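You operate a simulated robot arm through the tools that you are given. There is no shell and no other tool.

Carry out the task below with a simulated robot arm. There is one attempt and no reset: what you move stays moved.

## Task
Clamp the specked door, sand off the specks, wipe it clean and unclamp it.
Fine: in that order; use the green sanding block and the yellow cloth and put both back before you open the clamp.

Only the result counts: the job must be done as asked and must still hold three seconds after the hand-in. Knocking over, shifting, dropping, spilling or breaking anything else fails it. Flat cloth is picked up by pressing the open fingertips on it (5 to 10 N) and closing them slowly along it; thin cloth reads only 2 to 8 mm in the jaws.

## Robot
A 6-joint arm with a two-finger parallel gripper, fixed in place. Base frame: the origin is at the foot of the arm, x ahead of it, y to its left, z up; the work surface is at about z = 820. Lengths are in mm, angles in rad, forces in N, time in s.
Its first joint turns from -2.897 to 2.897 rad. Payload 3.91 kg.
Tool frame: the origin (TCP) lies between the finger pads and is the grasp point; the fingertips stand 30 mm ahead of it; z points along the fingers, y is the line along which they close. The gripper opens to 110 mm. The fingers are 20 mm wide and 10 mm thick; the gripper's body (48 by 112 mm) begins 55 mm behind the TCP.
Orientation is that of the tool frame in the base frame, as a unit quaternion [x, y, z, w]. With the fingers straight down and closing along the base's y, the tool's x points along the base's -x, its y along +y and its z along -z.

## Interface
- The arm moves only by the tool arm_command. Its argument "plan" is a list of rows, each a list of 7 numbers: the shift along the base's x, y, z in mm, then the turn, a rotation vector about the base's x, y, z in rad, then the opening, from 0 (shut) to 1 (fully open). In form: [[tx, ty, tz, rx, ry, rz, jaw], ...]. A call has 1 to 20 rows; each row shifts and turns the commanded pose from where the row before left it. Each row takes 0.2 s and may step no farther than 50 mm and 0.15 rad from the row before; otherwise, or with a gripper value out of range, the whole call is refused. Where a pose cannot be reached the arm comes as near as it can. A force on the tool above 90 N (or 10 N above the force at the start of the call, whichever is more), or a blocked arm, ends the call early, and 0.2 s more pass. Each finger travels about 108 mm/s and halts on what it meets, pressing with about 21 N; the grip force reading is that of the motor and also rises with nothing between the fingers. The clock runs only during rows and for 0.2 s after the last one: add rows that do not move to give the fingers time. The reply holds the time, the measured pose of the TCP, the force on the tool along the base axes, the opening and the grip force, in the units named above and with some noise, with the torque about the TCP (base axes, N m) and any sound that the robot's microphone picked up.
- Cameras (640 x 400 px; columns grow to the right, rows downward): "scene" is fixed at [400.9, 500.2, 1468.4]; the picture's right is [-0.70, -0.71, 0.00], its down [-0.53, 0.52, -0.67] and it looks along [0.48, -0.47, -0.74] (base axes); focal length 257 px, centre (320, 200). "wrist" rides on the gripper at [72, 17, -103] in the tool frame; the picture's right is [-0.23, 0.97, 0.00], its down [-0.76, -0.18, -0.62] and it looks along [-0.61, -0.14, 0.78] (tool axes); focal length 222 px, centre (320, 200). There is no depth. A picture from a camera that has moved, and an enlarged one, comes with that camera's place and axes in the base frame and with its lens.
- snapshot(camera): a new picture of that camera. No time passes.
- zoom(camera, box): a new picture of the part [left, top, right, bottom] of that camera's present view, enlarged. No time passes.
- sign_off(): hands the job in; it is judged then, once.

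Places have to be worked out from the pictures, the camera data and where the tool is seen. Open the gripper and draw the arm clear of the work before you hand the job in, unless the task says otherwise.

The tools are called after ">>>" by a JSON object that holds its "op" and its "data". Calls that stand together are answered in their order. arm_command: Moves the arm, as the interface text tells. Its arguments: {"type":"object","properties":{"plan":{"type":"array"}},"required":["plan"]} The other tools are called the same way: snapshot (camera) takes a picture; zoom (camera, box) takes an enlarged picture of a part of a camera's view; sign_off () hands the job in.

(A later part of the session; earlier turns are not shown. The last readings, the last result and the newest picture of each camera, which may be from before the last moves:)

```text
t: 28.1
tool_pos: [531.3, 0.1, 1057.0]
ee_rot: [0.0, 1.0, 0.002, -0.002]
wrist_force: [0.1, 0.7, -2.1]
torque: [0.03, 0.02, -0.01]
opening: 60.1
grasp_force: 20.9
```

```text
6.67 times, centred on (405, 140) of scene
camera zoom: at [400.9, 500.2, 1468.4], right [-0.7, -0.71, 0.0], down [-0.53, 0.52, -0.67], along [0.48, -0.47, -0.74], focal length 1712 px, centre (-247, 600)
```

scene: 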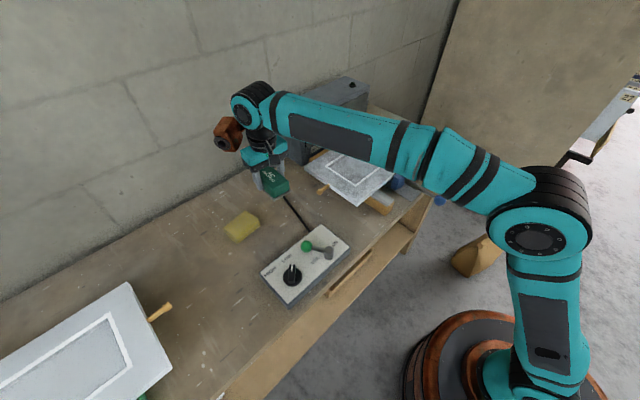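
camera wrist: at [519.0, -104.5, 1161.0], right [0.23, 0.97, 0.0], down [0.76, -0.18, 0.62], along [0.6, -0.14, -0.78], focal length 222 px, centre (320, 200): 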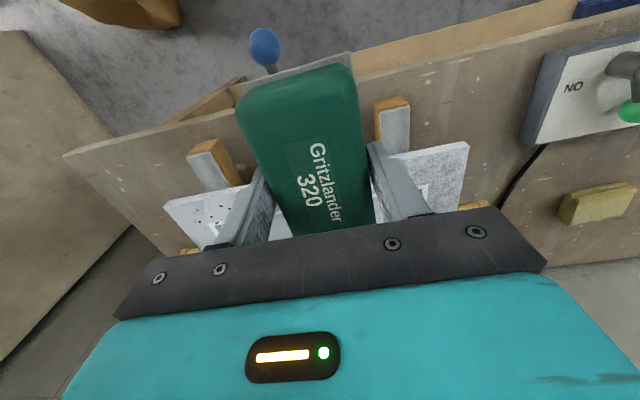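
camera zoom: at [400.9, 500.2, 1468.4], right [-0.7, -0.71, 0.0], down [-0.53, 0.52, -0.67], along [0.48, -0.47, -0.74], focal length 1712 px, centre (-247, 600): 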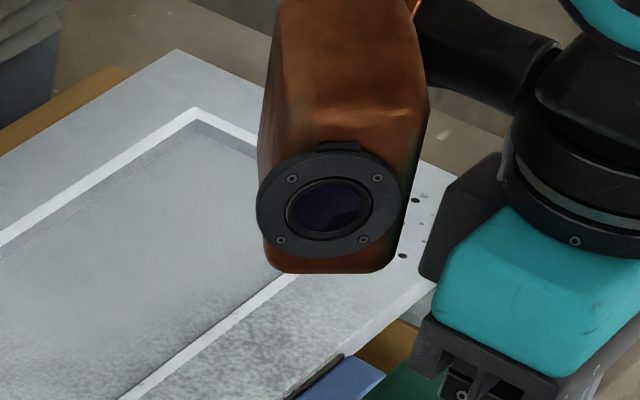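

The arm sits on the scene camera's sight line. I'll move back to the −y side, where the specks were visible before.

>>> {"op": "arm_command", "data": {"plan": [[-10, -45, 0, 0, 0, 0, 0.3], [-10, -45, 0, 0, 0, 0, 0.3], [-10, -45, 0, 0, 0, 0, 0.3], [-10, -45, 0, 0, 0, 0, 0.3], [-10, -45, 0, 0, 0, 0, 0.3], [0, 0, 0, 0, 0, 0, 0.3]]}}

>>> {"op": "zoom", "data": {"camera": "scene", "box": [360, 110, 450, 170]}}

>>> {"op": "snapshot", "data": {"camera": "wrist"}}

```text
t: 29.6
tool_pos: [478.5, -229.1, 1055.1]
ee_rot: [0.0, 1.0, 0.001, -0.002]
wrist_force: [-0.2, -1.0, -1.7]
torque: [-0.03, -0.04, -0.03]
opening: 60.0
grasp_force: 21.1
```

```text
6.67 times, centred on (405, 140) of scene
camera zoom: at [400.9, 500.2, 1468.4], right [-0.7, -0.71, 0.0], down [-0.53, 0.52, -0.67], along [0.48, -0.47, -0.74], focal length 1712 px, centre (-247, 600)
```

zoom: 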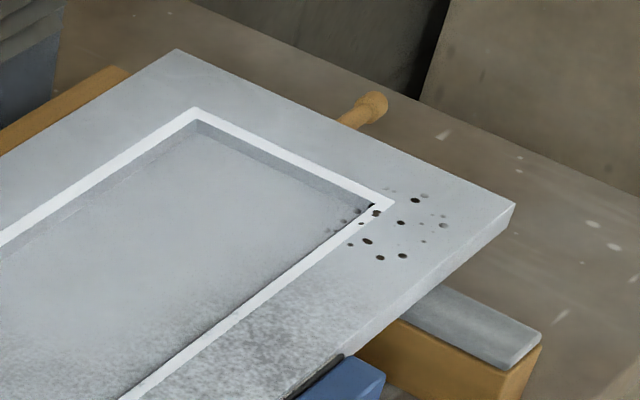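

```text
taken
camera wrist: at [406.6, -212.2, 1159.6], right [0.23, 0.97, 0.0], down [0.76, -0.18, 0.62], along [0.6, -0.14, -0.78], focal length 222 px, centre (320, 200)
```

wrist: 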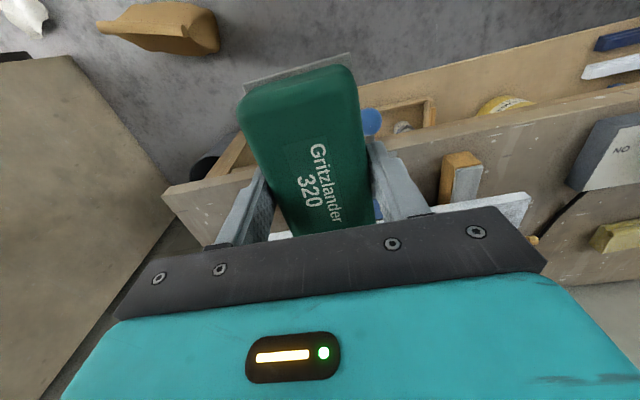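

Now the specks are clear, covering about x 705–752, y −372 to −300, with the door top near z 885. I'll get a closer wrist view from the side, with the block kept above the door.

>>> {"op": "arm_command", "data": {"plan": [[35, 5, -15, 0, 0, 0, 0.3], [35, 5, -15, 0, 0, 0, 0.3], [35, 5, -15, 0, 0, 0, 0.3], [35, 5, -15, 0, 0, 0, 0.3], [35, 5, -10, 0, 0, 0, 0.3], [35, 10, -10, 0, 0, 0, 0.3], [35, 10, -5, 0, 0, 0, 0.3], [0, 0, 0, 0, 0, 0, 0.3]]}}

>>> {"op": "zoom", "data": {"camera": "wrist", "box": [40, 100, 280, 250]}}

>>> {"op": "snapshot", "data": {"camera": "scene"}}

```text
t: 31.4
tool_pos: [727.0, -180.7, 967.6]
ee_rot: [-0.001, 1.0, 0.001, -0.001]
wrist_force: [-0.8, 0.3, -1.6]
torque: [0.0, -0.02, 0.03]
opening: 59.9
grasp_force: 21.2
```

```text
2.67 times, centred on (160, 175) of wrist
camera zoom: at [654.9, -164.6, 1071.7], right [0.23, 0.97, 0.0], down [0.76, -0.18, 0.62], along [0.6, -0.14, -0.78], focal length 592 px, centre (747, 267)
```

zoom: 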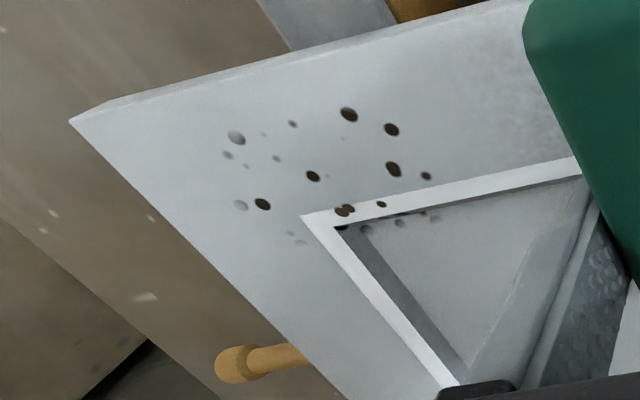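

```text
taken
```

scene: 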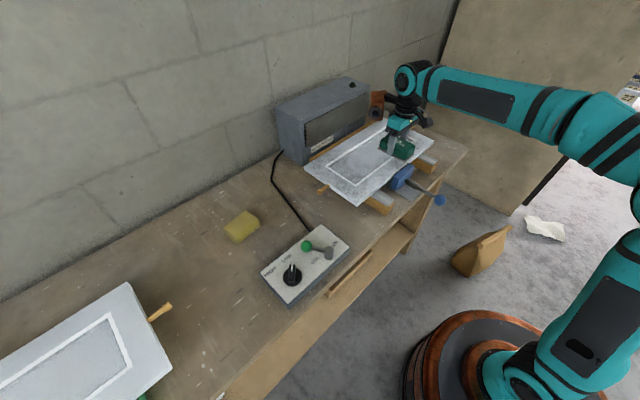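

Both cameras agree: the specks are centred near (728, −337) on the frame around the molding corner. I'll move the block above that spot and lower it gently.

>>> {"op": "arm_command", "data": {"plan": [[0, -40, 0, 0, 0, 0, 0.3], [0, -40, 0, 0, 0, 0, 0.3], [0, -40, 0, 0, 0, 0, 0.3], [1, -36, 0, 0, 0, 0, 0.3], [0, 0, -15, 0, 0, 0, 0.3], [0, 0, -12, 0, 0, 0, 0.3], [0, 0, -6, 0, 0, 0, 0.3], [0, 0, 0, 0, 0, 0, 0.3]]}}

>>> {"op": "zoom", "data": {"camera": "scene", "box": [340, 80, 480, 200]}}

```text
t: 33.1
tool_pos: [727.0, -338.9, 934.0]
ee_rot: [-0.001, 1.0, 0.0, -0.003]
wrist_force: [0.5, -0.7, -2.5]
torque: [-0.02, -0.02, 0.02]
opening: 59.9
grasp_force: 21.2
```

```text
3.33 times, centred on (410, 140) of scene
camera zoom: at [400.9, 500.2, 1468.4], right [-0.7, -0.71, 0.0], down [-0.53, 0.52, -0.67], along [0.48, -0.47, -0.74], focal length 856 px, centre (20, 400)
```

zoom: 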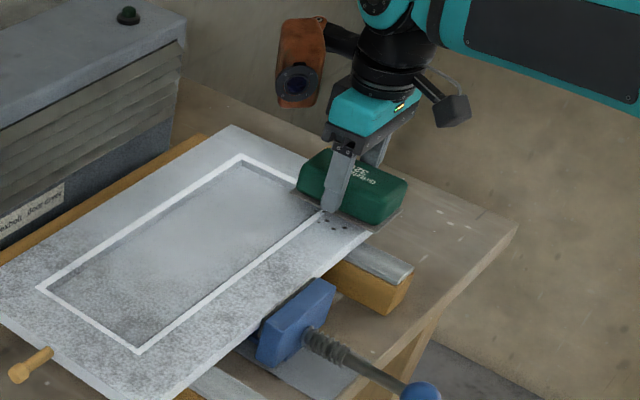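

The block hovers over the specks, so I'll lower it in 1–2 mm steps until contact.

>>> {"op": "arm_command", "data": {"plan": [[0, 0, -3, 0, 0, 0, 0.3], [0, 0, -2, 0, 0, 0, 0.3], [0, 0, -2, 0, 0, 0, 0.3], [0, 0, -1, 0, 0, 0, 0.3], [0, 0, -1, 0, 0, 0, 0.3]]}}

```text
t: 34.4
tool_pos: [727.0, -338.3, 927.5]
ee_rot: [-0.001, 1.0, 0.001, -0.001]
wrist_force: [-0.5, -0.7, -1.0]
torque: [-0.01, 0.0, 0.04]
opening: 60.0
grasp_force: 21.0
```

No contact yet at z 927, so I'll continue down.

>>> {"op": "arm_command", "data": {"plan": [[0, 0, -1, 0, 0, 0, 0.3], [0, 0, -1, 0, 0, 0, 0.3], [0, 0, -1, 0, 0, 0, 0.3], [0, 0, 0, 0, 0, 0, 0.3]]}}

```text
t: 35.4
tool_pos: [727.5, -338.1, 924.2]
ee_rot: [0.0, 1.0, 0.001, 0.0]
wrist_force: [0.0, -1.6, 18.7]
torque: [-0.27, 0.01, 0.09]
opening: 60.1
grasp_force: 21.0
```

Contact is at z ≈ 924 with about 19 N. I'll ease slightly and stroke along y over the speck area.

>>> {"op": "arm_command", "data": {"plan": [[0, 8, 0.3, 0, 0, 0, 0.3], [0, 8, 0, 0, 0, 0, 0.3], [0, 8, 0, 0, 0, 0, 0.3], [0, 8, 0, 0, 0, 0, 0.3], [0, -8, 0, 0, 0, 0, 0.3], [0, -8, 0, 0, 0, 0, 0.3], [0, -8, 0, 0, 0, 0, 0.3], [0, -8, 0, 0, 0, 0, 0.3]]}}

>>> {"op": "zoom", "data": {"camera": "scene", "box": [340, 80, 480, 200]}}

```text
t: 37.1
tool_pos: [725.9, -339.1, 923.9]
ee_rot: [-0.001, 1.0, 0.001, -0.002]
wrist_force: [0.9, 4.0, 12.0]
torque: [-0.03, -0.36, 0.05]
opening: 59.9
grasp_force: 20.7
```

```text
3.33 times, centred on (410, 140) of scene
camera zoom: at [400.9, 500.2, 1468.4], right [-0.7, -0.71, 0.0], down [-0.53, 0.52, -0.67], along [0.48, -0.47, -0.74], focal length 856 px, centre (20, 400)
```

zoom: 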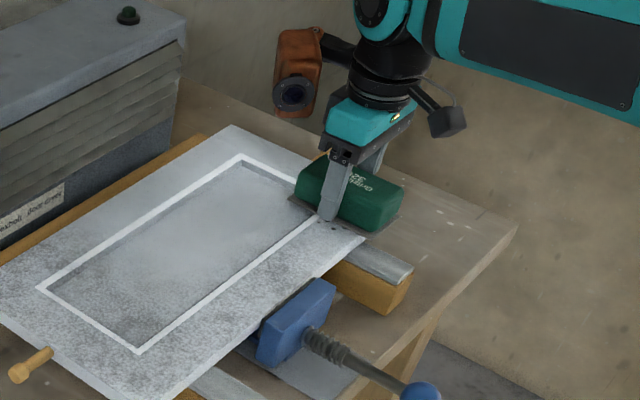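

Good contact at 12 N and lateral drag is low. I'll continue with strokes to −y and back across the whole area.

>>> {"op": "arm_command", "data": {"plan": [[0, -8, 0, 0, 0, 0, 0.3], [0, -8, 0, 0, 0, 0, 0.3], [0, -8, 0, 0, 0, 0, 0.3], [0, -8, 0, 0, 0, 0, 0.3], [0, 10, 0, 0, 0, 0, 0.3], [0, 10, 0, 0, 0, 0, 0.3], [0, 10, 0, 0, 0, 0, 0.3], [0, 10, 0, 0, 0, 0, 0.3], [0, 10, 0, 0, 0, 0, 0.3], [0, 10, 0, 0, 0, 0, 0.3], [0, 10, 0, 0, 0, 0, 0.3], [0, -10, 0, 0, 0, 0, 0.3], [0, -10, 0, 0, 0, 0, 0.3], [0, -10, 0, 0, 0, 0, 0.3], [0, -10, 0, 0, 0, 0, 0.3], [0, -10, 0, 0, 0, 0, 0.3], [0, -10, 0, 0, 0, 0, 0.3], [0, -10, 0, 0, 0, 0, 0.3]]}}

>>> {"op": "zoom", "data": {"camera": "scene", "box": [340, 80, 480, 200]}}

```text
t: 41.0
tool_pos: [727.0, -372.7, 923.0]
ee_rot: [0.0, 1.0, 0.001, -0.002]
wrist_force: [0.6, 0.1, -1.2]
torque: [-0.02, 0.01, 0.01]
opening: 59.7
grasp_force: 20.7
```

```text
3.33 times, centred on (410, 140) of scene
camera zoom: at [400.9, 500.2, 1468.4], right [-0.7, -0.71, 0.0], down [-0.53, 0.52, -0.67], along [0.48, -0.47, -0.74], focal length 856 px, centre (20, 400)
```

zoom: 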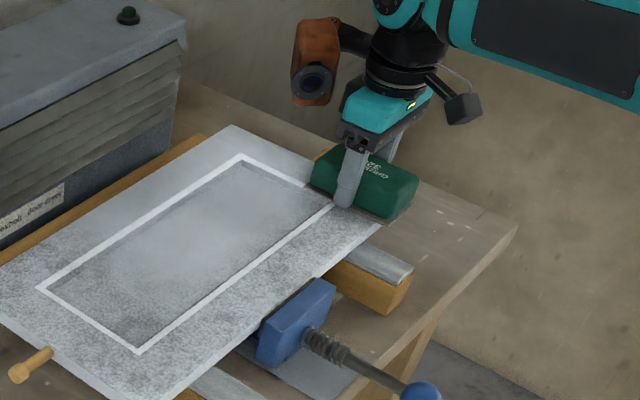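

Visible specks on the left side are gone, but contact was lost at the −y end. I'll lower 1 mm and stroke back while watching the force.

>>> {"op": "arm_command", "data": {"plan": [[0, 0, -0.5, 0, 0, 0, 0.3], [0, 0, -0.5, 0, 0, 0, 0.3], [0, 0, 0, 0, 0, 0, 0.3]]}}

```text
t: 41.8
tool_pos: [727.4, -371.4, 923.5]
ee_rot: [0.001, 1.0, 0.0, -0.002]
wrist_force: [-0.6, -3.2, 5.6]
torque: [-0.16, 0.24, 0.11]
opening: 59.6
grasp_force: 21.1
```

Contact is back at 5.6 N. I'll press slightly more and run several strokes, with an x offset as well.

>>> {"op": "arm_command", "data": {"plan": [[0, 10, -0.3, 0, 0, 0, 0.3], [0, 10, 0, 0, 0, 0, 0.3], [0, 10, 0, 0, 0, 0, 0.3], [0, 10, 0, 0, 0, 0, 0.3], [0, 10, 0, 0, 0, 0, 0.3], [0, 10, 0, 0, 0, 0, 0.3], [0, 8, 0, 0, 0, 0, 0.3], [0, -10, 0, 0, 0, 0, 0.3], [0, -10, 0, 0, 0, 0, 0.3], [0, -10, 0, 0, 0, 0, 0.3], [0, -8, 0, 0, 0, 0, 0.3]]}}

>>> {"op": "zoom", "data": {"camera": "scene", "box": [340, 80, 480, 200]}}

```text
t: 44.1
tool_pos: [728.2, -341.1, 922.0]
ee_rot: [0.0, 1.0, 0.001, -0.002]
wrist_force: [0.9, -0.1, 0.0]
torque: [0.02, -0.02, 0.01]
opening: 59.7
grasp_force: 20.8
```

```text
3.33 times, centred on (410, 140) of scene
camera zoom: at [400.9, 500.2, 1468.4], right [-0.7, -0.71, 0.0], down [-0.53, 0.52, -0.67], along [0.48, -0.47, -0.74], focal length 856 px, centre (20, 400)
```

zoom: 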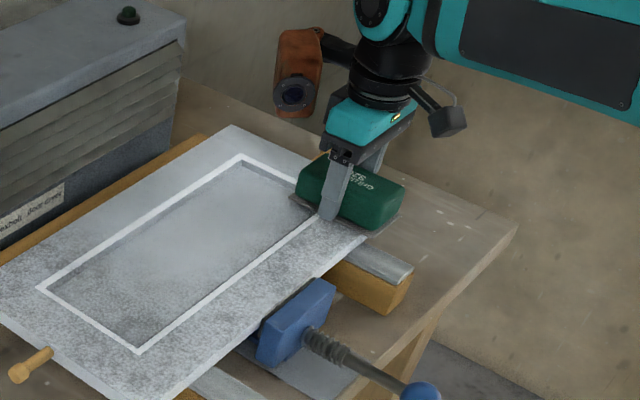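

Contact has faded again, so I'll re-establish it gently and check with the wrist camera how the block sits.

>>> {"op": "arm_command", "data": {"plan": [[0, 0, -0.5, 0, 0, 0, 0.3], [0, 0, -0.5, 0, 0, 0, 0.3], [0, 0, 0, 0, 0, 0, 0.3]]}}

>>> {"op": "snapshot", "data": {"camera": "wrist"}}

```text
t: 45.0
tool_pos: [728.0, -340.5, 921.8]
ee_rot: [-0.001, 1.0, 0.001, -0.001]
wrist_force: [0.2, 0.4, -1.1]
torque: [-0.01, 0.02, -0.02]
opening: 59.9
grasp_force: 21.0
```

```text
taken
camera wrist: at [656.1, -323.9, 1026.2], right [0.23, 0.97, 0.0], down [0.76, -0.18, 0.62], along [0.6, -0.14, -0.78], focal length 222 px, centre (320, 200)
```

wrist: 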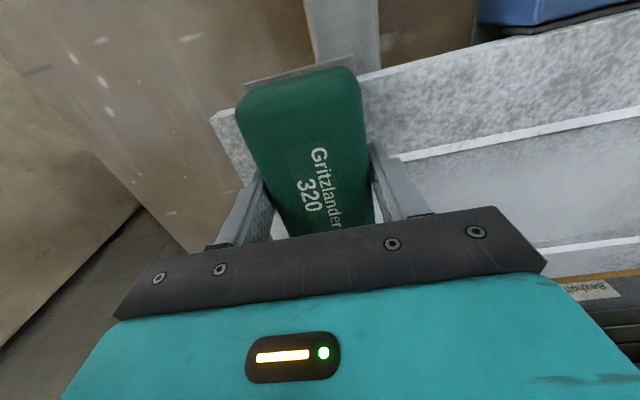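

The block is still seated properly in the fingers. I'll lower further until contact.

>>> {"op": "arm_command", "data": {"plan": [[0, 0, -0.6, 0, 0, 0, 0.3], [0, 0, -0.6, 0, 0, 0, 0.3], [0, 0, 0, 0, 0, 0, 0.3]]}}

```text
t: 45.8
tool_pos: [727.2, -340.2, 921.0]
ee_rot: [-0.001, 1.0, 0.001, -0.002]
wrist_force: [3.1, 3.3, 15.3]
torque: [-0.02, 0.32, -0.02]
opening: 59.9
grasp_force: 21.2
```

Contact is at 15 N. I'll stroke through the whole area again, +y first and then −y, adding a tiny downward feed.

>>> {"op": "arm_command", "data": {"plan": [[0, 10, 0, 0, 0, 0, 0.3], [0, 10, 0, 0, 0, 0, 0.3], [0, 10, 0, 0, 0, 0, 0.3], [0, 6, 0, 0, 0, 0, 0.3], [0, -10, -0.2, 0, 0, 0, 0.3], [0, -10, 0, 0, 0, 0, 0.3], [0, -10, 0, 0, 0, 0, 0.3], [0, -10, 0, 0, 0, 0, 0.3], [0, -10, -0.2, 0, 0, 0, 0.3], [0, -10, 0, 0, 0, 0, 0.3], [0, -10, 0, 0, 0, 0, 0.3]]}}

```text
t: 48.1
tool_pos: [726.1, -374.3, 920.1]
ee_rot: [-0.001, 1.0, 0.001, -0.002]
wrist_force: [1.2, 4.3, 9.1]
torque: [-0.13, -0.42, 0.15]
opening: 59.9
grasp_force: 21.2
```

Contact held through that stroke at 9 N. I'll do one more pass back and forth, then lift to inspect.

>>> {"op": "arm_command", "data": {"plan": [[0, 10, -0.2, 0, 0, 0, 0.3], [0, 10, 0, 0, 0, 0, 0.3], [0, 10, 0, 0, 0, 0, 0.3], [0, 10, -0.2, 0, 0, 0, 0.3], [0, 10, 0, 0, 0, 0, 0.3], [0, 10, 0, 0, 0, 0, 0.3], [0, 10, -0.2, 0, 0, 0, 0.3], [0, -10, 0, 0, 0, 0, 0.3], [0, -10, -0.2, 0, 0, 0, 0.3], [0, -10, 0, 0, 0, 0, 0.3], [0, -5, 0, 0, 0, 0, 0.3]]}}

```text
t: 50.5
tool_pos: [727.3, -340.9, 920.1]
ee_rot: [0.0, 1.0, 0.002, -0.002]
wrist_force: [0.6, 2.0, 5.6]
torque: [-0.11, -0.12, 0.02]
opening: 59.7
grasp_force: 20.9
```

Now I'll lift and move back to inspect the door from both cameras.

>>> {"op": "arm_command", "data": {"plan": [[0, 0, 5, 0, 0, 0, 0.3], [0, 0, 20, 0, 0, 0, 0.3], [0, 0, 20, 0, 0, 0, 0.3], [0, 40, 0, 0, 0, 0, 0.3], [0, 40, 0, 0, 0, 0, 0.3], [0, 40, 0, 0, 0, 0, 0.3], [0, 38, 0, 0, 0, 0, 0.3], [0, 0, 0, 0, 0, 0, 0.3]]}}

>>> {"op": "zoom", "data": {"camera": "wrist", "box": [40, 100, 280, 250]}}

>>> {"op": "zoom", "data": {"camera": "scene", "box": [360, 110, 450, 170]}}

```text
t: 52.4
tool_pos: [725.9, -186.9, 965.0]
ee_rot: [0.0, 1.0, 0.001, -0.001]
wrist_force: [-0.6, 0.8, -2.7]
torque: [-0.01, 0.0, 0.01]
opening: 59.7
grasp_force: 21.3
```

```text
2.67 times, centred on (160, 175) of wrist
camera zoom: at [654.9, -170.4, 1069.4], right [0.23, 0.97, 0.0], down [0.76, -0.18, 0.62], along [0.6, -0.14, -0.78], focal length 592 px, centre (747, 267)
```

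zoom: 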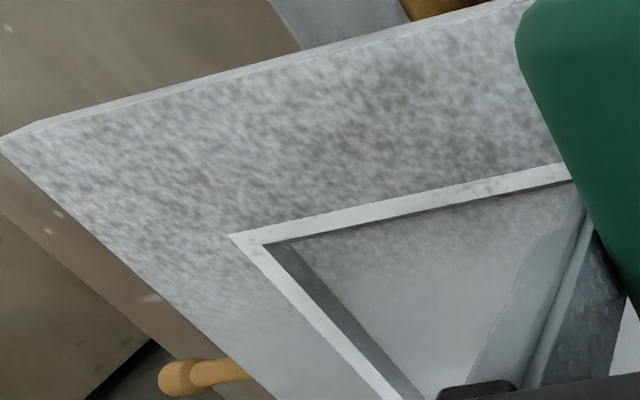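

```text
6.67 times, centred on (405, 140) of scene
camera zoom: at [400.9, 500.2, 1468.4], right [-0.7, -0.71, 0.0], down [-0.53, 0.52, -0.67], along [0.48, -0.47, -0.74], focal length 1712 px, centre (-247, 600)
```

zoom: 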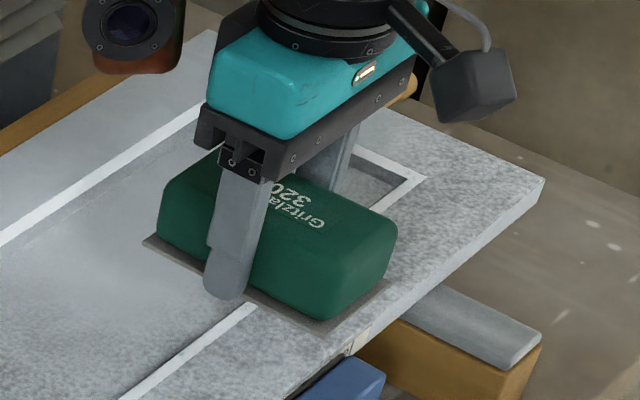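

The specks are gone and dust is showing, but the door has slid about 30 mm along −y, so the clamp isn't really holding it. I'll take a closer look at the clamp before going on.

>>> {"op": "arm_command", "data": {"plan": [[-20, 40, 20, 0, 0, 0, 0.3], [-20, 40, 20, 0, 0, 0, 0.3], [-40, 0, 20, 0, 0, 0, 0.3], [-40, 0, 0, 0, 0, 0, 0.3], [-40, 0, 0, 0, 0, 0, 0.3], [-40, 0, 0, 0, 0, 0, 0.3], [-40, -20, 0, 0, 0, 0, 0.3], [0, -40, 0, 0, 0, 0, 0.3], [0, -40, 0, 0, 0, 0, 0.3], [0, 0, 0, 0, 0, 0, 0.3]]}}

>>> {"op": "zoom", "data": {"camera": "scene", "box": [350, 130, 480, 220]}}

>>> {"op": "zoom", "data": {"camera": "scene", "box": [270, 80, 450, 220]}}

>>> {"op": "snapshot", "data": {"camera": "wrist"}}

```text
t: 54.5
tool_pos: [485.5, -203.8, 1023.9]
ee_rot: [-0.001, 1.0, 0.0, -0.001]
wrist_force: [-0.6, 0.1, -2.3]
torque: [0.03, 0.02, 0.01]
opening: 60.1
grasp_force: 20.8
```

```text
4.44 times, centred on (415, 175) of scene
camera zoom: at [400.9, 500.2, 1468.4], right [-0.7, -0.71, 0.0], down [-0.53, 0.52, -0.67], along [0.48, -0.47, -0.74], focal length 1142 px, centre (-102, 311)
```

zoom: 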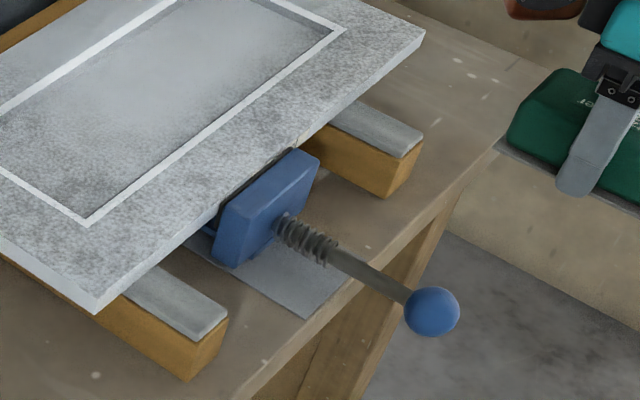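

```text
2.86 times, centred on (360, 150) of scene
camera zoom: at [400.9, 500.2, 1468.4], right [-0.7, -0.71, 0.0], down [-0.53, 0.52, -0.67], along [0.48, -0.47, -0.74], focal length 734 px, centre (206, 343)
```

zoom: 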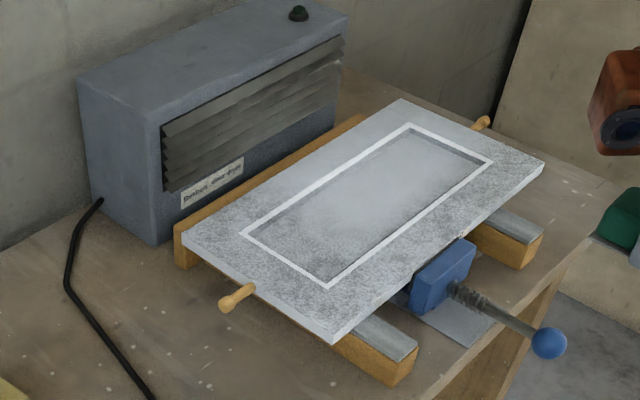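

```text
taken
camera wrist: at [413.7, -187.7, 1127.8], right [0.23, 0.97, 0.0], down [0.76, -0.18, 0.62], along [0.6, -0.14, -0.78], focal length 222 px, centre (320, 200)
```

wrist: 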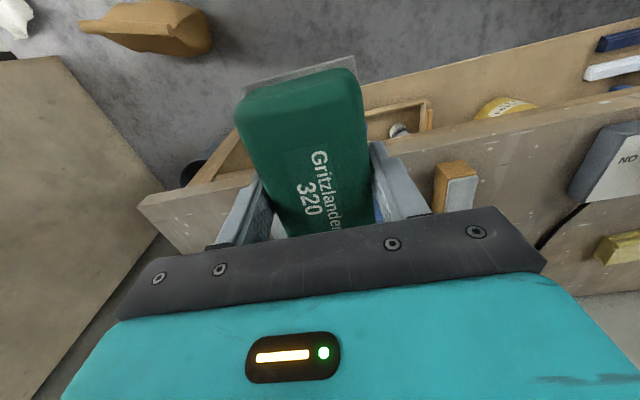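

The jaw's front edge is up against the door and the door is against the fence, so only the sliding along y was weak. Before returning the block I'll confirm that no specks remain.

>>> {"op": "zoom", "data": {"camera": "scene", "box": [380, 110, 460, 165]}}

>>> {"op": "zoom", "data": {"camera": "scene", "box": [290, 110, 400, 210]}}

```text
7.27 times, centred on (420, 138) of scene
camera zoom: at [400.9, 500.2, 1468.4], right [-0.7, -0.71, 0.0], down [-0.53, 0.52, -0.67], along [0.48, -0.47, -0.74], focal length 1868 px, centre (-407, 654)
```

zoom: 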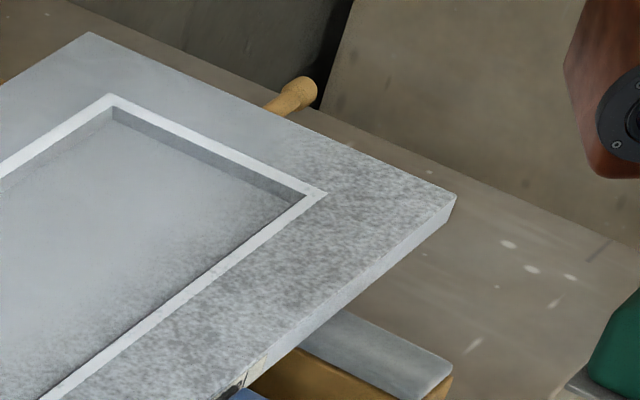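

```text
4.00 times, centred on (345, 160) of scene
camera zoom: at [400.9, 500.2, 1468.4], right [-0.7, -0.71, 0.0], down [-0.53, 0.52, -0.67], along [0.48, -0.47, -0.74], focal length 1028 px, centre (220, 360)
```

zoom: 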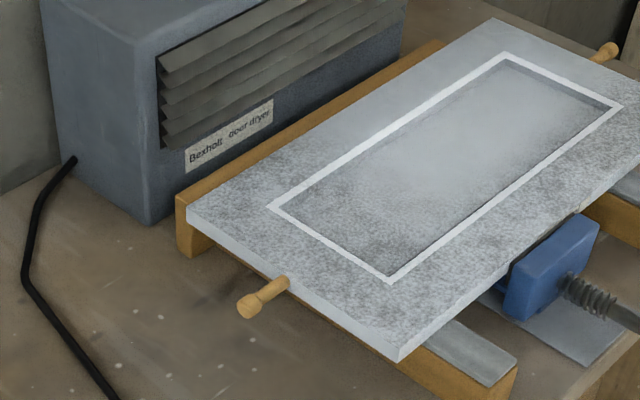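

All the specks are off, leaving only dust, mostly on the front rail, the left stile and the lower panel. I'll put the block back in its original place: TCP (872, 227), yaw −0.09.

>>> {"op": "arm_command", "data": {"plan": [[30, 33, 0, 0, 0, 0, 0.3], [30, 33, 0, 0, 0, 0, 0.3], [30, 33, 0, 0, 0, 0, 0.3], [30, 33, 0, 0, 0, 0, 0.3], [30, 33, 0, 0, 0, 0, 0.3], [30, 33, 0, 0, 0, 0, 0.3], [30, 33, 0, 0, 0, -0.03, 0.3], [30, 33, 0, 0, 0, -0.03, 0.3], [30, 33, 0, 0, 0, -0.03, 0.3], [30, 33, 0, 0, 0, 0, 0.3], [30, 33, 0, 0, 0, 0, 0.3], [28, 34, 0, 0, 0, 0, 0.3], [28, 34, 0, 0, 0, 0, 0.3], [0, 0, -20, 0, 0, 0, 0.3], [0, 0, 0, 0, 0, 0, 0.3]]}}

>>> {"op": "snapshot", "data": {"camera": "wrist"}}

>>> {"op": "zoom", "data": {"camera": "scene", "box": [210, 100, 370, 230]}}

```text
t: 57.8
tool_pos: [876.0, 229.4, 1003.3]
ee_rot: [0.045, 0.999, 0.001, -0.001]
wrist_force: [-1.1, 0.1, -1.5]
torque: [0.0, -0.01, 0.01]
opening: 59.8
grasp_force: 20.9
```

```text
taken
camera wrist: at [806.2, 252.5, 1107.9], right [0.31, 0.95, 0.0], down [0.75, -0.25, 0.62], along [0.59, -0.19, -0.78], focal length 222 px, centre (320, 200)
```

wrist: 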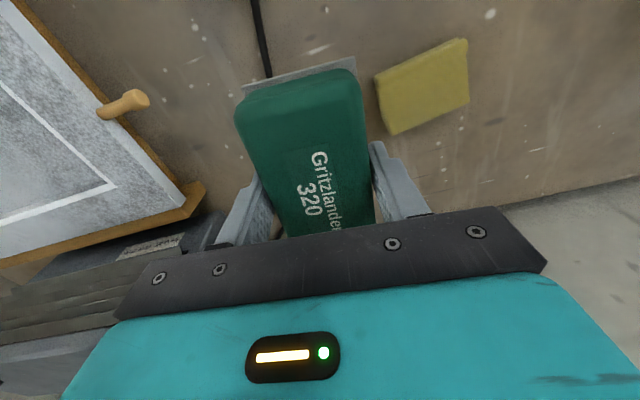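

```text
3.08 times, centred on (290, 165) of scene
camera zoom: at [400.9, 500.2, 1468.4], right [-0.7, -0.71, 0.0], down [-0.53, 0.52, -0.67], along [0.48, -0.47, -0.74], focal length 790 px, centre (412, 308)
```

zoom: 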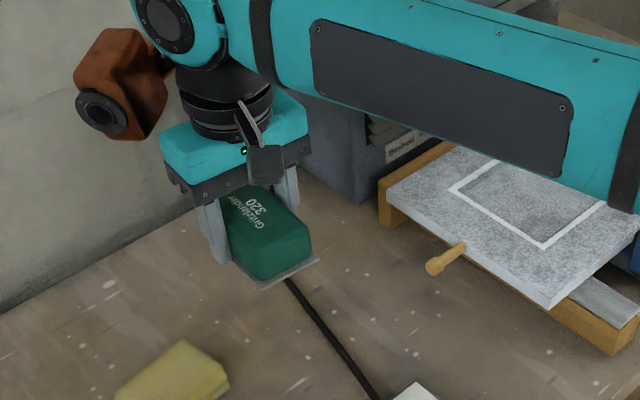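

I'll correct by about (−4, −2.5) and lower the block to just above the table.

>>> {"op": "arm_command", "data": {"plan": [[-4, -2.5, -35, 0, 0, 0, 0.3], [0, 0, -40, 0, 0, 0, 0.3], [0, 0, -35, 0, 0, 0, 0.3], [0, 0, -25, 0, 0, 0, 0.3], [0, 0, -6, 0, 0, 0, 0.3], [0, 0, 0, 0, 0, 0, 0.3]]}}

>>> {"op": "zoom", "data": {"camera": "scene", "box": [230, 140, 350, 240]}}

```text
t: 59.1
tool_pos: [869.9, 226.7, 859.8]
ee_rot: [0.045, 0.999, 0.001, -0.002]
wrist_force: [0.4, 0.4, -0.6]
torque: [0.01, 0.0, 0.03]
opening: 59.8
grasp_force: 20.8
```

```text
4.00 times, centred on (290, 190) of scene
camera zoom: at [400.9, 500.2, 1468.4], right [-0.7, -0.71, 0.0], down [-0.53, 0.52, -0.67], along [0.48, -0.47, -0.74], focal length 1028 px, centre (440, 240)
```

zoom: 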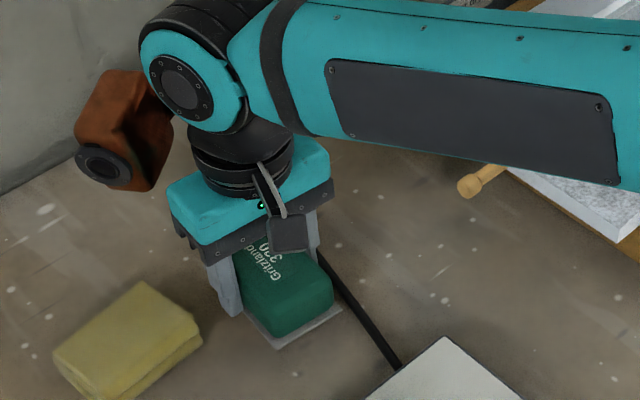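

The position matches the original within a couple of millimetres. I'll lower in 1 mm steps to contact.

>>> {"op": "arm_command", "data": {"plan": [[2, 0, -2, 0, 0, 0, 0.3], [0, 0, -1, 0, 0, 0, 0.3], [0, 0, -1, 0, 0, 0, 0.3], [0, 0, -1, 0, 0, 0, 0.3]]}}

```text
t: 60.1
tool_pos: [872.0, 226.4, 856.3]
ee_rot: [0.044, 0.999, 0.002, -0.001]
wrist_force: [-0.4, -0.2, -1.6]
torque: [0.01, 0.02, 0.01]
opening: 59.7
grasp_force: 20.8
```

No contact yet, so I'll go on down in 1 mm steps.

>>> {"op": "arm_command", "data": {"plan": [[0, 0, -1, 0, 0, 0, 0.3], [0, 0, -0.7, 0, 0, 0, 0.3], [0, 0, -0.5, 0, 0, 0, 0.3]]}}

```text
t: 61.0
tool_pos: [870.7, 227.9, 854.3]
ee_rot: [0.045, 0.999, 0.001, -0.002]
wrist_force: [0.4, -0.1, -1.5]
torque: [-0.01, 0.03, 0.0]
opening: 59.6
grasp_force: 20.5
```

>>> {"op": "arm_command", "data": {"plan": [[0, 0, -0.7, 0, 0, 0, 0.3], [0, 0, -0.7, 0, 0, 0, 0.3], [0, 0, 0, 0, 0, 0, 0.3]]}}

```text
t: 61.8
tool_pos: [872.4, 227.1, 853.7]
ee_rot: [0.045, 0.999, 0.001, -0.001]
wrist_force: [0.5, 0.2, -1.4]
torque: [-0.02, -0.01, 0.04]
opening: 60.1
grasp_force: 21.1
```

Still hanging free. I'll take a few more small steps, with the fingertips at about z 823.

>>> {"op": "arm_command", "data": {"plan": [[0, 0, -0.6, 0, 0, 0, 0.3], [0, 0, -0.6, 0, 0, 0, 0.3], [0, 0, 0, 0, 0, 0, 0.3]]}}

>>> {"op": "zoom", "data": {"camera": "scene", "box": [250, 170, 330, 230]}}

```text
t: 62.5
tool_pos: [872.7, 228.0, 853.4]
ee_rot: [0.045, 0.999, 0.001, -0.001]
wrist_force: [-0.7, -0.3, -1.0]
torque: [-0.02, -0.02, -0.01]
opening: 60.0
grasp_force: 20.9
```

```text
6.67 times, centred on (290, 200) of scene
camera zoom: at [400.9, 500.2, 1468.4], right [-0.7, -0.71, 0.0], down [-0.53, 0.52, -0.67], along [0.48, -0.47, -0.74], focal length 1712 px, centre (520, 200)
```

zoom: 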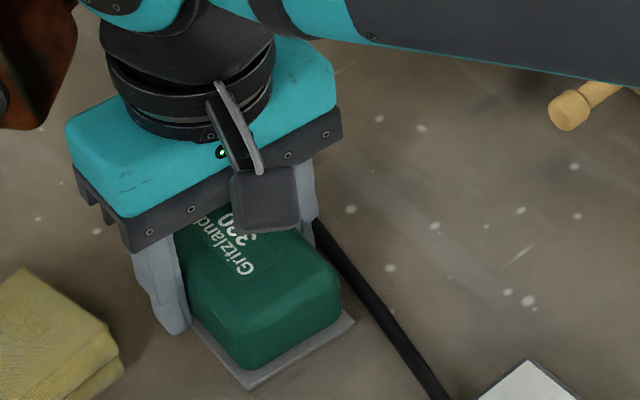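

It looks almost seated, so I'll take another small step down.

>>> {"op": "arm_command", "data": {"plan": [[0, 0, -0.7, 0, 0, 0, 0.3], [0, 0, -0.7, 0, 0, 0, 0.3], [0, 0, 0, 0, 0, 0, 0.3]]}}

```text
t: 63.4
tool_pos: [871.8, 226.2, 850.5]
ee_rot: [0.045, 0.999, 0.001, -0.001]
wrist_force: [1.0, 0.3, -1.3]
torque: [-0.01, 0.02, -0.02]
opening: 60.0
grasp_force: 21.4
```

>>> {"op": "arm_command", "data": {"plan": [[0, 0, -0.6, 0, 0, 0, 0.3], [0, 0, 0, 0, 0, 0, 0.3]]}}

>>> {"op": "snapshot", "data": {"camera": "wrist"}}

```text
t: 64.0
tool_pos: [872.4, 226.0, 850.3]
ee_rot: [0.045, 0.999, 0.001, -0.001]
wrist_force: [-1.5, -0.1, 5.8]
torque: [-0.29, 0.01, -0.09]
opening: 59.9
grasp_force: 21.1
```

```text
taken
camera wrist: at [802.2, 249.4, 954.5], right [0.31, 0.95, 0.0], down [0.74, -0.25, 0.62], along [0.59, -0.19, -0.78], focal length 222 px, centre (320, 200)
```

wrist: 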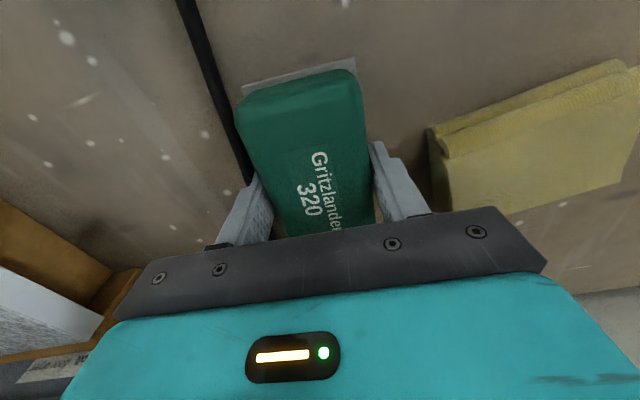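

Contact at about 7 N, so the block is on the table. I'll open just enough and rise straight up.

>>> {"op": "arm_command", "data": {"plan": [[0, 0, 0, 0, 0, 0, 0.58], [0, 0, 0, 0, 0, 0, 0.6], [0, 0, 0, 0, 0, 0, 0.6], [0, 0, 20, 0, 0, 0, 0.6], [0, 0, 40, 0, 0, 0, 0.6], [0, 0, 40, 0, 0, 0, 0.6], [0, 0, 30, 0, 0, 0.045, 0.6], [0, 0, 0, 0, 0, 0.045, 0.6]]}}

>>> {"op": "snapshot", "data": {"camera": "wrist"}}

>>> {"op": "zoom", "data": {"camera": "scene", "box": [210, 150, 370, 280]}}

```text
t: 65.8
tool_pos: [873.5, 228.7, 978.6]
ee_rot: [-0.001, 1.0, 0.001, -0.002]
wrist_force: [0.5, -0.3, -0.3]
torque: [-0.01, 0.02, 0.03]
opening: 66.1
grasp_force: 0.1
```

```text
taken
camera wrist: at [801.1, 245.1, 1082.4], right [0.23, 0.97, 0.0], down [0.76, -0.18, 0.62], along [0.6, -0.14, -0.78], focal length 222 px, centre (320, 200)
```

wrist: 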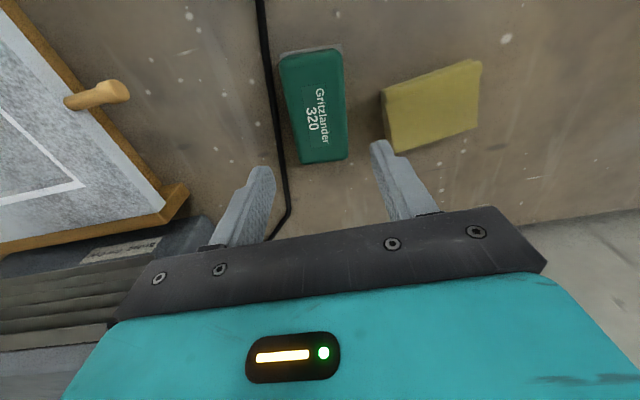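

```text
3.08 times, centred on (290, 215) of scene
camera zoom: at [400.9, 500.2, 1468.4], right [-0.7, -0.71, 0.0], down [-0.53, 0.52, -0.67], along [0.48, -0.47, -0.74], focal length 790 px, centre (412, 154)
```

zoom: 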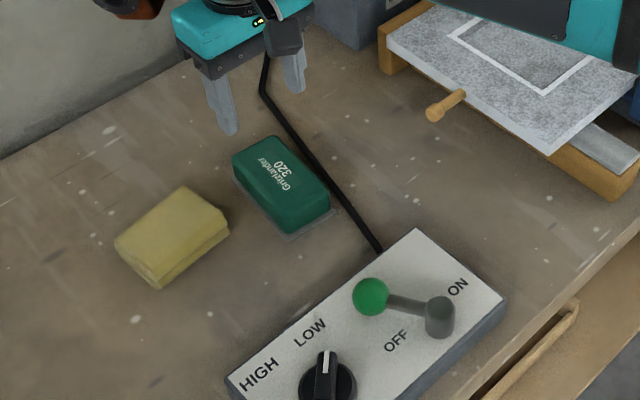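

The block is back exactly in its spot. Before wiping I'll re-tighten the clamp, because the door had crept sideways under sanding, so I'm travelling to behind the ball with the fingers shut.

>>> {"op": "arm_command", "data": {"plan": [[-34, -33, 0, 0, 0, 0, 0.6], [-34, -33, 0, 0, 0, 0, 0.3], [-34, -33, 0, 0, 0, 0, 0], [-34, -33, 0, 0, 0, 0, 0], [-34, -33, 0, 0, 0, 0, 0], [-34, -33, 0, 0, 0, 0, 0], [-34, -33, 0, 0, 0, 0, 0], [-34, -33, 0, 0, 0, 0, 0], [-34, -33, 0, 0, 0, 0, 0], [-34, -33, 0, 0, 0, 0, 0], [-34, -33, 0, 0, 0, 0, 0], [-34, -37, 0, 0, 0, 0, 0], [0, 0, -45, 0, 0, 0, 0], [0, 0, -45, 0, 0, 0, 0], [0, 0, -38, 0, 0, 0, 0], [0, 0, 0, 0, 0, 0, 0]]}}

>>> {"op": "snapshot", "data": {"camera": "wrist"}}

>>> {"op": "zoom", "data": {"camera": "scene", "box": [350, 120, 510, 250]}}

```text
refused: row 12 steps farther than a row can; nothing moved
```

```text
taken
camera wrist: at [801.1, 245.1, 1082.4], right [0.23, 0.97, 0.0], down [0.76, -0.18, 0.62], along [0.6, -0.14, -0.78], focal length 222 px, centre (320, 200)
```

wrist: 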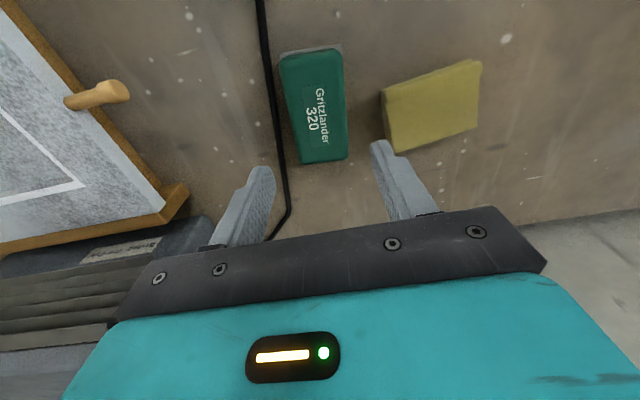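

```text
3.08 times, centred on (430, 185) of scene
camera zoom: at [400.9, 500.2, 1468.4], right [-0.7, -0.71, 0.0], down [-0.53, 0.52, -0.67], along [0.48, -0.47, -0.74], focal length 790 px, centre (-18, 246)
```

zoom: 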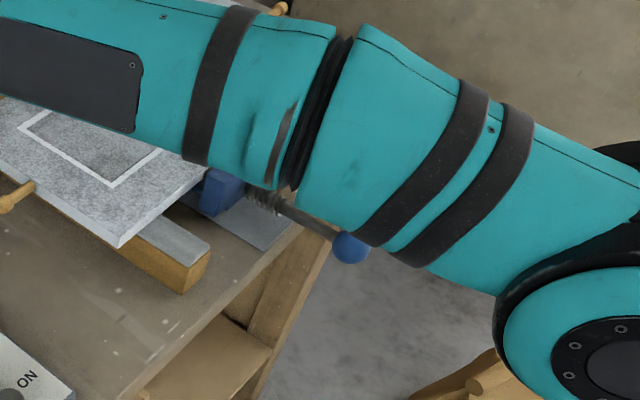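

The last step was a bit too long, so I'm resending it with smaller rows.

>>> {"op": "arm_command", "data": {"plan": [[-34, -33, 0, 0, 0, 0, 0.6], [-34, -33, 0, 0, 0, 0, 0.3], [-34, -33, 0, 0, 0, 0, 0], [-34, -33, 0, 0, 0, 0, 0], [-34, -33, 0, 0, 0, 0, 0], [-34, -33, 0, 0, 0, 0, 0], [-34, -33, 0, 0, 0, 0, 0], [-34, -33, 0, 0, 0, 0, 0], [-34, -33, 0, 0, 0, 0, 0], [-34, -33, 0, 0, 0, 0, 0], [-34, -33, 0, 0, 0, 0, 0], [-34, -33, 0, 0, 0, 0, 0], [0, -4, -45, 0, 0, 0, 0], [0, 0, -45, 0, 0, 0, 0], [0, 0, -37, 0, 0, 0, 0], [0, 0, 0, 0, 0, 0, 0]]}}

>>> {"op": "snapshot", "data": {"camera": "wrist"}}

>>> {"op": "zoom", "data": {"camera": "scene", "box": [350, 120, 510, 250]}}

```text
t: 69.2
tool_pos: [460.6, -174.4, 856.1]
ee_rot: [-0.001, 1.0, 0.001, -0.002]
wrist_force: [-0.6, -0.4, 0.3]
torque: [0.0, 0.0, -0.01]
opening: 0.1
grasp_force: 21.3
```

```text
taken
camera wrist: at [390.4, -158.3, 960.5], right [0.23, 0.97, 0.0], down [0.76, -0.18, 0.62], along [0.6, -0.14, -0.78], focal length 222 px, centre (320, 200)
```

wrist: 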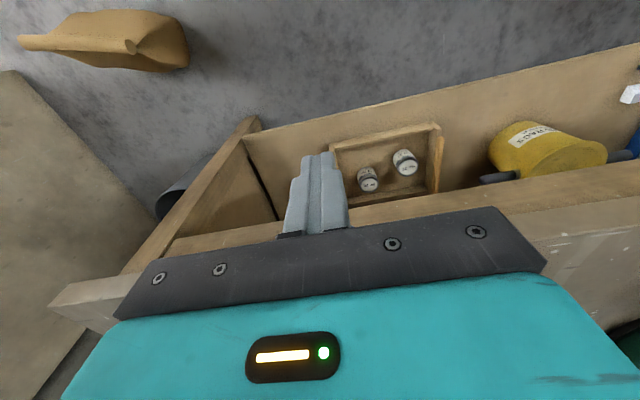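

```text
3.08 times, centred on (430, 185) of scene
camera zoom: at [400.9, 500.2, 1468.4], right [-0.7, -0.71, 0.0], down [-0.53, 0.52, -0.67], along [0.48, -0.47, -0.74], focal length 790 px, centre (-18, 246)
```

zoom: 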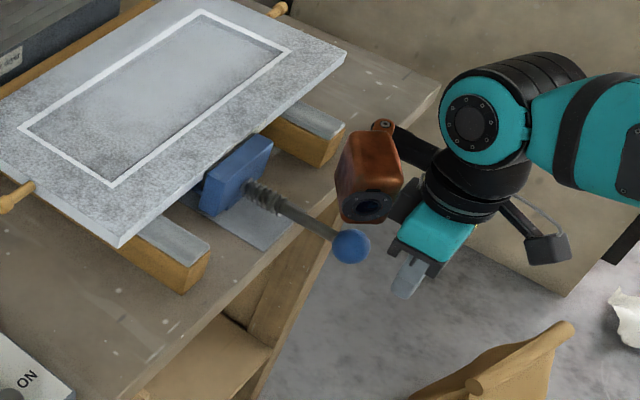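

The ball and jaw are exactly where I left them. I'll push the ball firmly again and hold it.

>>> {"op": "arm_command", "data": {"plan": [[12, 2, -5, 0, 0, 0, 0], [12, 0, 0, 0, 0, 0, 0], [6, 0, 0, 0, 0, 0, 0], [2, 0, 0, 0, 0, 0, 0], [1.5, 0, 0, 0, 0, 0, 0], [1, 0, 0, 0, 0, 0, 0], [0, 0, 0, 0, 0, 0, 0]]}}

```text
t: 70.8
tool_pos: [494.8, -172.4, 849.3]
ee_rot: [-0.001, 1.0, 0.001, -0.003]
wrist_force: [-55.8, -18.9, -1.6]
torque: [-0.02, -0.04, -0.02]
opening: 0.1
grasp_force: 20.5
```

>>> {"op": "arm_command", "data": {"plan": [[0.6, 0, 0, 0, 0, 0, 0], [0.4, 0, 0, 0, 0, 0, 0], [0, 0, 0, 0, 0, 0, 0], [0, 0, 0, 0, 0, 0, 0]]}}

>>> {"op": "zoom", "data": {"camera": "scene", "box": [350, 120, 510, 250]}}

```text
t: 71.5
tool_pos: [496.4, -171.7, 848.1]
ee_rot: [-0.002, 1.0, 0.001, -0.005]
wrist_force: [-56.7, -20.1, 15.1]
torque: [0.07, -0.24, -0.14]
opening: 0.0
grasp_force: 21.7
stopped in row 3: the force on the tool passed its limit at 92 N (the readings are from after the stop); the commanded pose is now the measured one
```

```text
3.08 times, centred on (430, 185) of scene
camera zoom: at [400.9, 500.2, 1468.4], right [-0.7, -0.71, 0.0], down [-0.53, 0.52, -0.67], along [0.48, -0.47, -0.74], focal length 790 px, centre (-18, 246)
```

zoom: 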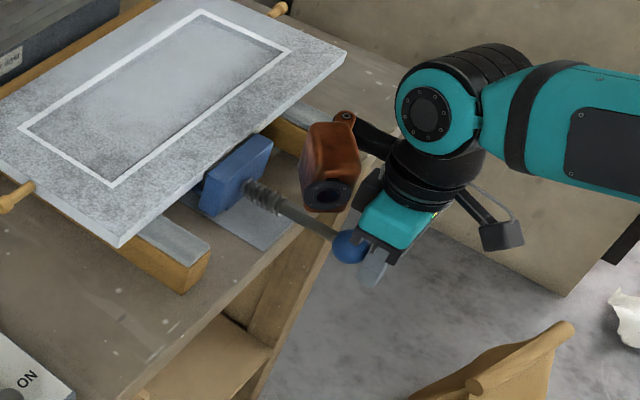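

The clamp took over 90 N again without moving. Now I'll back off, rise, and go to look at the yellow cloth.

>>> {"op": "arm_command", "data": {"plan": [[-10, 0, 0, 0, 0, 0, 0], [-20, 0, 10, 0, 0, 0, 0], [0, 0, 45, 0, 0, 0, 0], [0, 0, 45, 0, 0, 0, 0.3], [0, 0, 45, 0, 0, 0, 0.6], [25, 37, 0, 0, 0, 0, 0.6], [25, 37, 0, 0, 0, 0, 0.6], [25, 37, 0, 0, 0, 0, 0.6], [25, 37, 0, 0, 0, 0, 0.6], [25, 37, 0, 0, 0, 0, 0.6], [25, 37, 0, 0, 0, 0, 0.6], [25, 37, 0, 0, 0, 0, 0.6], [25, 37, 0, 0, 0, 0, 0.6], [25, 37, 0, 0, 0, 0, 0.6], [25, 37, 0, 0, 0, 0, 0.6], [25, 37, 0, 0, 0, 0, 0.6], [25, 37, 0, 0, 0, 0, 0.6], [25, 37, 0, 0, 0, 0, 0.6], [25, 20, 0, 0, 0, 0, 0.6]]}}

>>> {"op": "snapshot", "data": {"camera": "wrist"}}

>>> {"op": "zoom", "data": {"camera": "scene", "box": [200, 190, 280, 260]}}

```text
t: 75.5
tool_pos: [820.9, 330.5, 992.4]
ee_rot: [-0.001, 1.0, 0.002, -0.003]
wrist_force: [-0.5, 0.8, 1.2]
torque: [0.04, -0.04, 0.0]
opening: 65.8
grasp_force: 0.1
```

```text
taken
camera wrist: at [749.4, 347.0, 1096.8], right [0.23, 0.97, 0.0], down [0.77, -0.18, 0.62], along [0.6, -0.14, -0.79], focal length 222 px, centre (320, 200)
```

wrist: 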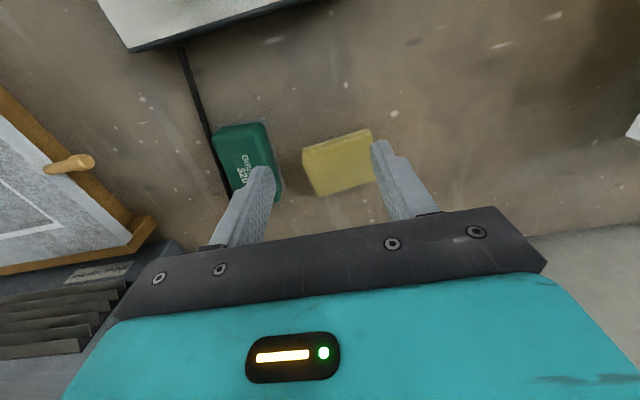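

```text
5.71 times, centred on (240, 225) of scene
camera zoom: at [400.9, 500.2, 1468.4], right [-0.7, -0.71, 0.0], down [-0.53, 0.52, -0.67], along [0.48, -0.47, -0.74], focal length 1468 px, centre (777, 57)
```

zoom: 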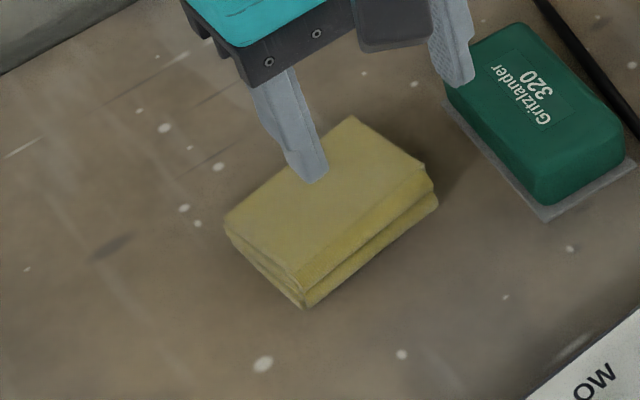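

The cloth is a folded pad about 88 × 60 × 22 mm, centred near (900, 342) and yawed about +0.14 rad. I'll turn the tool about −90° so the fingers close across the 60 mm side.

>>> {"op": "arm_command", "data": {"plan": [[8, 1, 0, 0, 0, -0.145, 0.8], [8, 1, 0, 0, 0, -0.145, 0.8], [8, 1, 0, 0, 0, -0.145, 0.8], [8, 1, 0, 0, 0, -0.145, 0.8], [8, 1, 0, 0, 0, -0.145, 0.8], [8, 1, 0, 0, 0, -0.145, 0.8], [8, 1, 0, 0, 0, -0.145, 0.8], [8, 1, 0, 0, 0, -0.145, 0.8], [8, 2, 0, 0, 0, -0.145, 0.8], [7, 2, 0, 0, 0, -0.125, 0.8], [0, 0, 0, 0, 0, 0, 0.8]]}}

>>> {"op": "snapshot", "data": {"camera": "wrist"}}

>>> {"op": "zoom", "data": {"camera": "scene", "box": [190, 120, 350, 260]}}

```text
t: 77.9
tool_pos: [898.8, 343.8, 993.2]
ee_rot: [0.655, 0.755, 0.003, -0.002]
wrist_force: [-0.1, -0.3, 0.6]
torque: [0.01, 0.02, 0.02]
opening: 87.9
grasp_force: 0.1
```

```text
taken
camera wrist: at [904.9, 416.5, 1097.7], right [1.0, -0.09, 0.0], down [-0.07, -0.78, 0.62], along [-0.05, -0.61, -0.79], focal length 222 px, centre (320, 200)
```

wrist: 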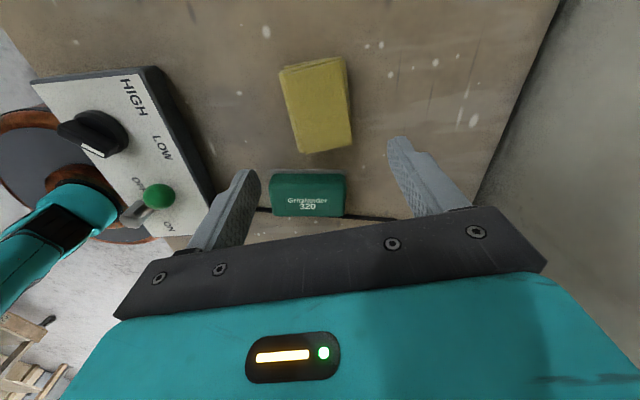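

```text
2.86 times, centred on (270, 190) of scene
camera zoom: at [400.9, 500.2, 1468.4], right [-0.7, -0.71, 0.0], down [-0.53, 0.52, -0.67], along [0.48, -0.47, -0.74], focal length 734 px, centre (463, 229)
```

zoom: 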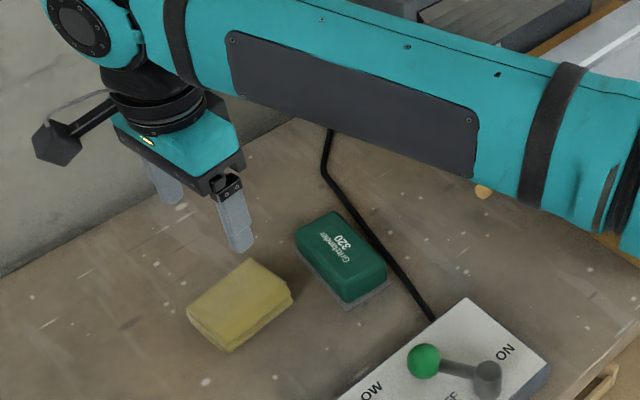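

The tool reached its pose, and the pad's centre is about (898, 340). I'll descend partway and check alignment.

>>> {"op": "arm_command", "data": {"plan": [[0, -3, -40, 0, 0, -0.03, 0.8], [0, 0, -40, 0, 0, 0, 0.8], [0, 0, -15, 0, 0, 0, 0.8], [0, 0, 0, 0, 0, 0, 0.8]]}}

>>> {"op": "snapshot", "data": {"camera": "wrist"}}

>>> {"op": "zoom", "data": {"camera": "scene", "box": [200, 160, 300, 250]}}

```text
t: 78.9
tool_pos: [896.6, 341.4, 897.2]
ee_rot: [0.666, 0.746, 0.004, -0.001]
wrist_force: [0.6, 0.0, -0.5]
torque: [-0.03, 0.01, 0.03]
opening: 87.7
grasp_force: 0.1
```

```text
taken
camera wrist: at [906.3, 414.7, 1002.8], right [0.99, -0.12, 0.0], down [-0.09, -0.78, 0.62], along [-0.07, -0.61, -0.79], focal length 222 px, centre (320, 200)
```

wrist: 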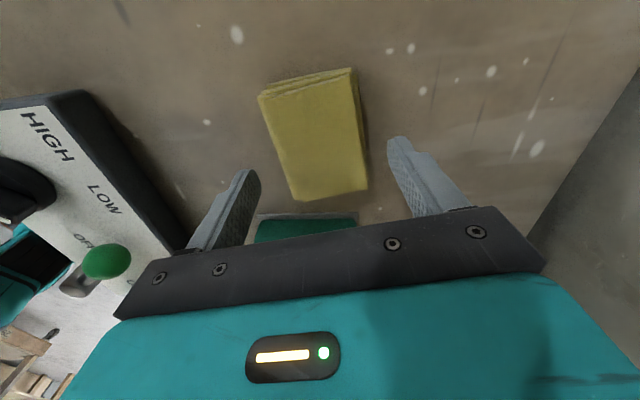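

```text
4.44 times, centred on (250, 205) of scene
camera zoom: at [400.9, 500.2, 1468.4], right [-0.7, -0.71, 0.0], down [-0.53, 0.52, -0.67], along [0.48, -0.47, -0.74], focal length 1142 px, centre (631, 178)
```

zoom: 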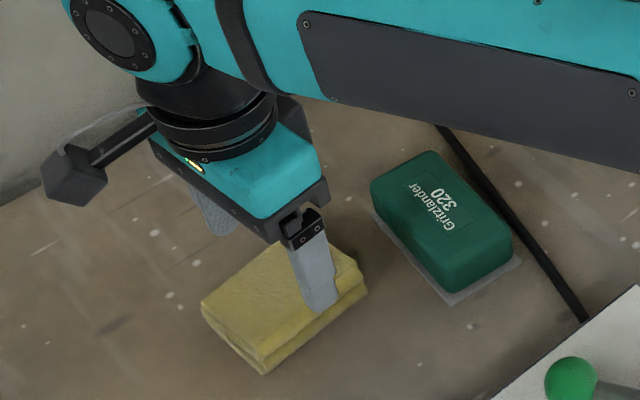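

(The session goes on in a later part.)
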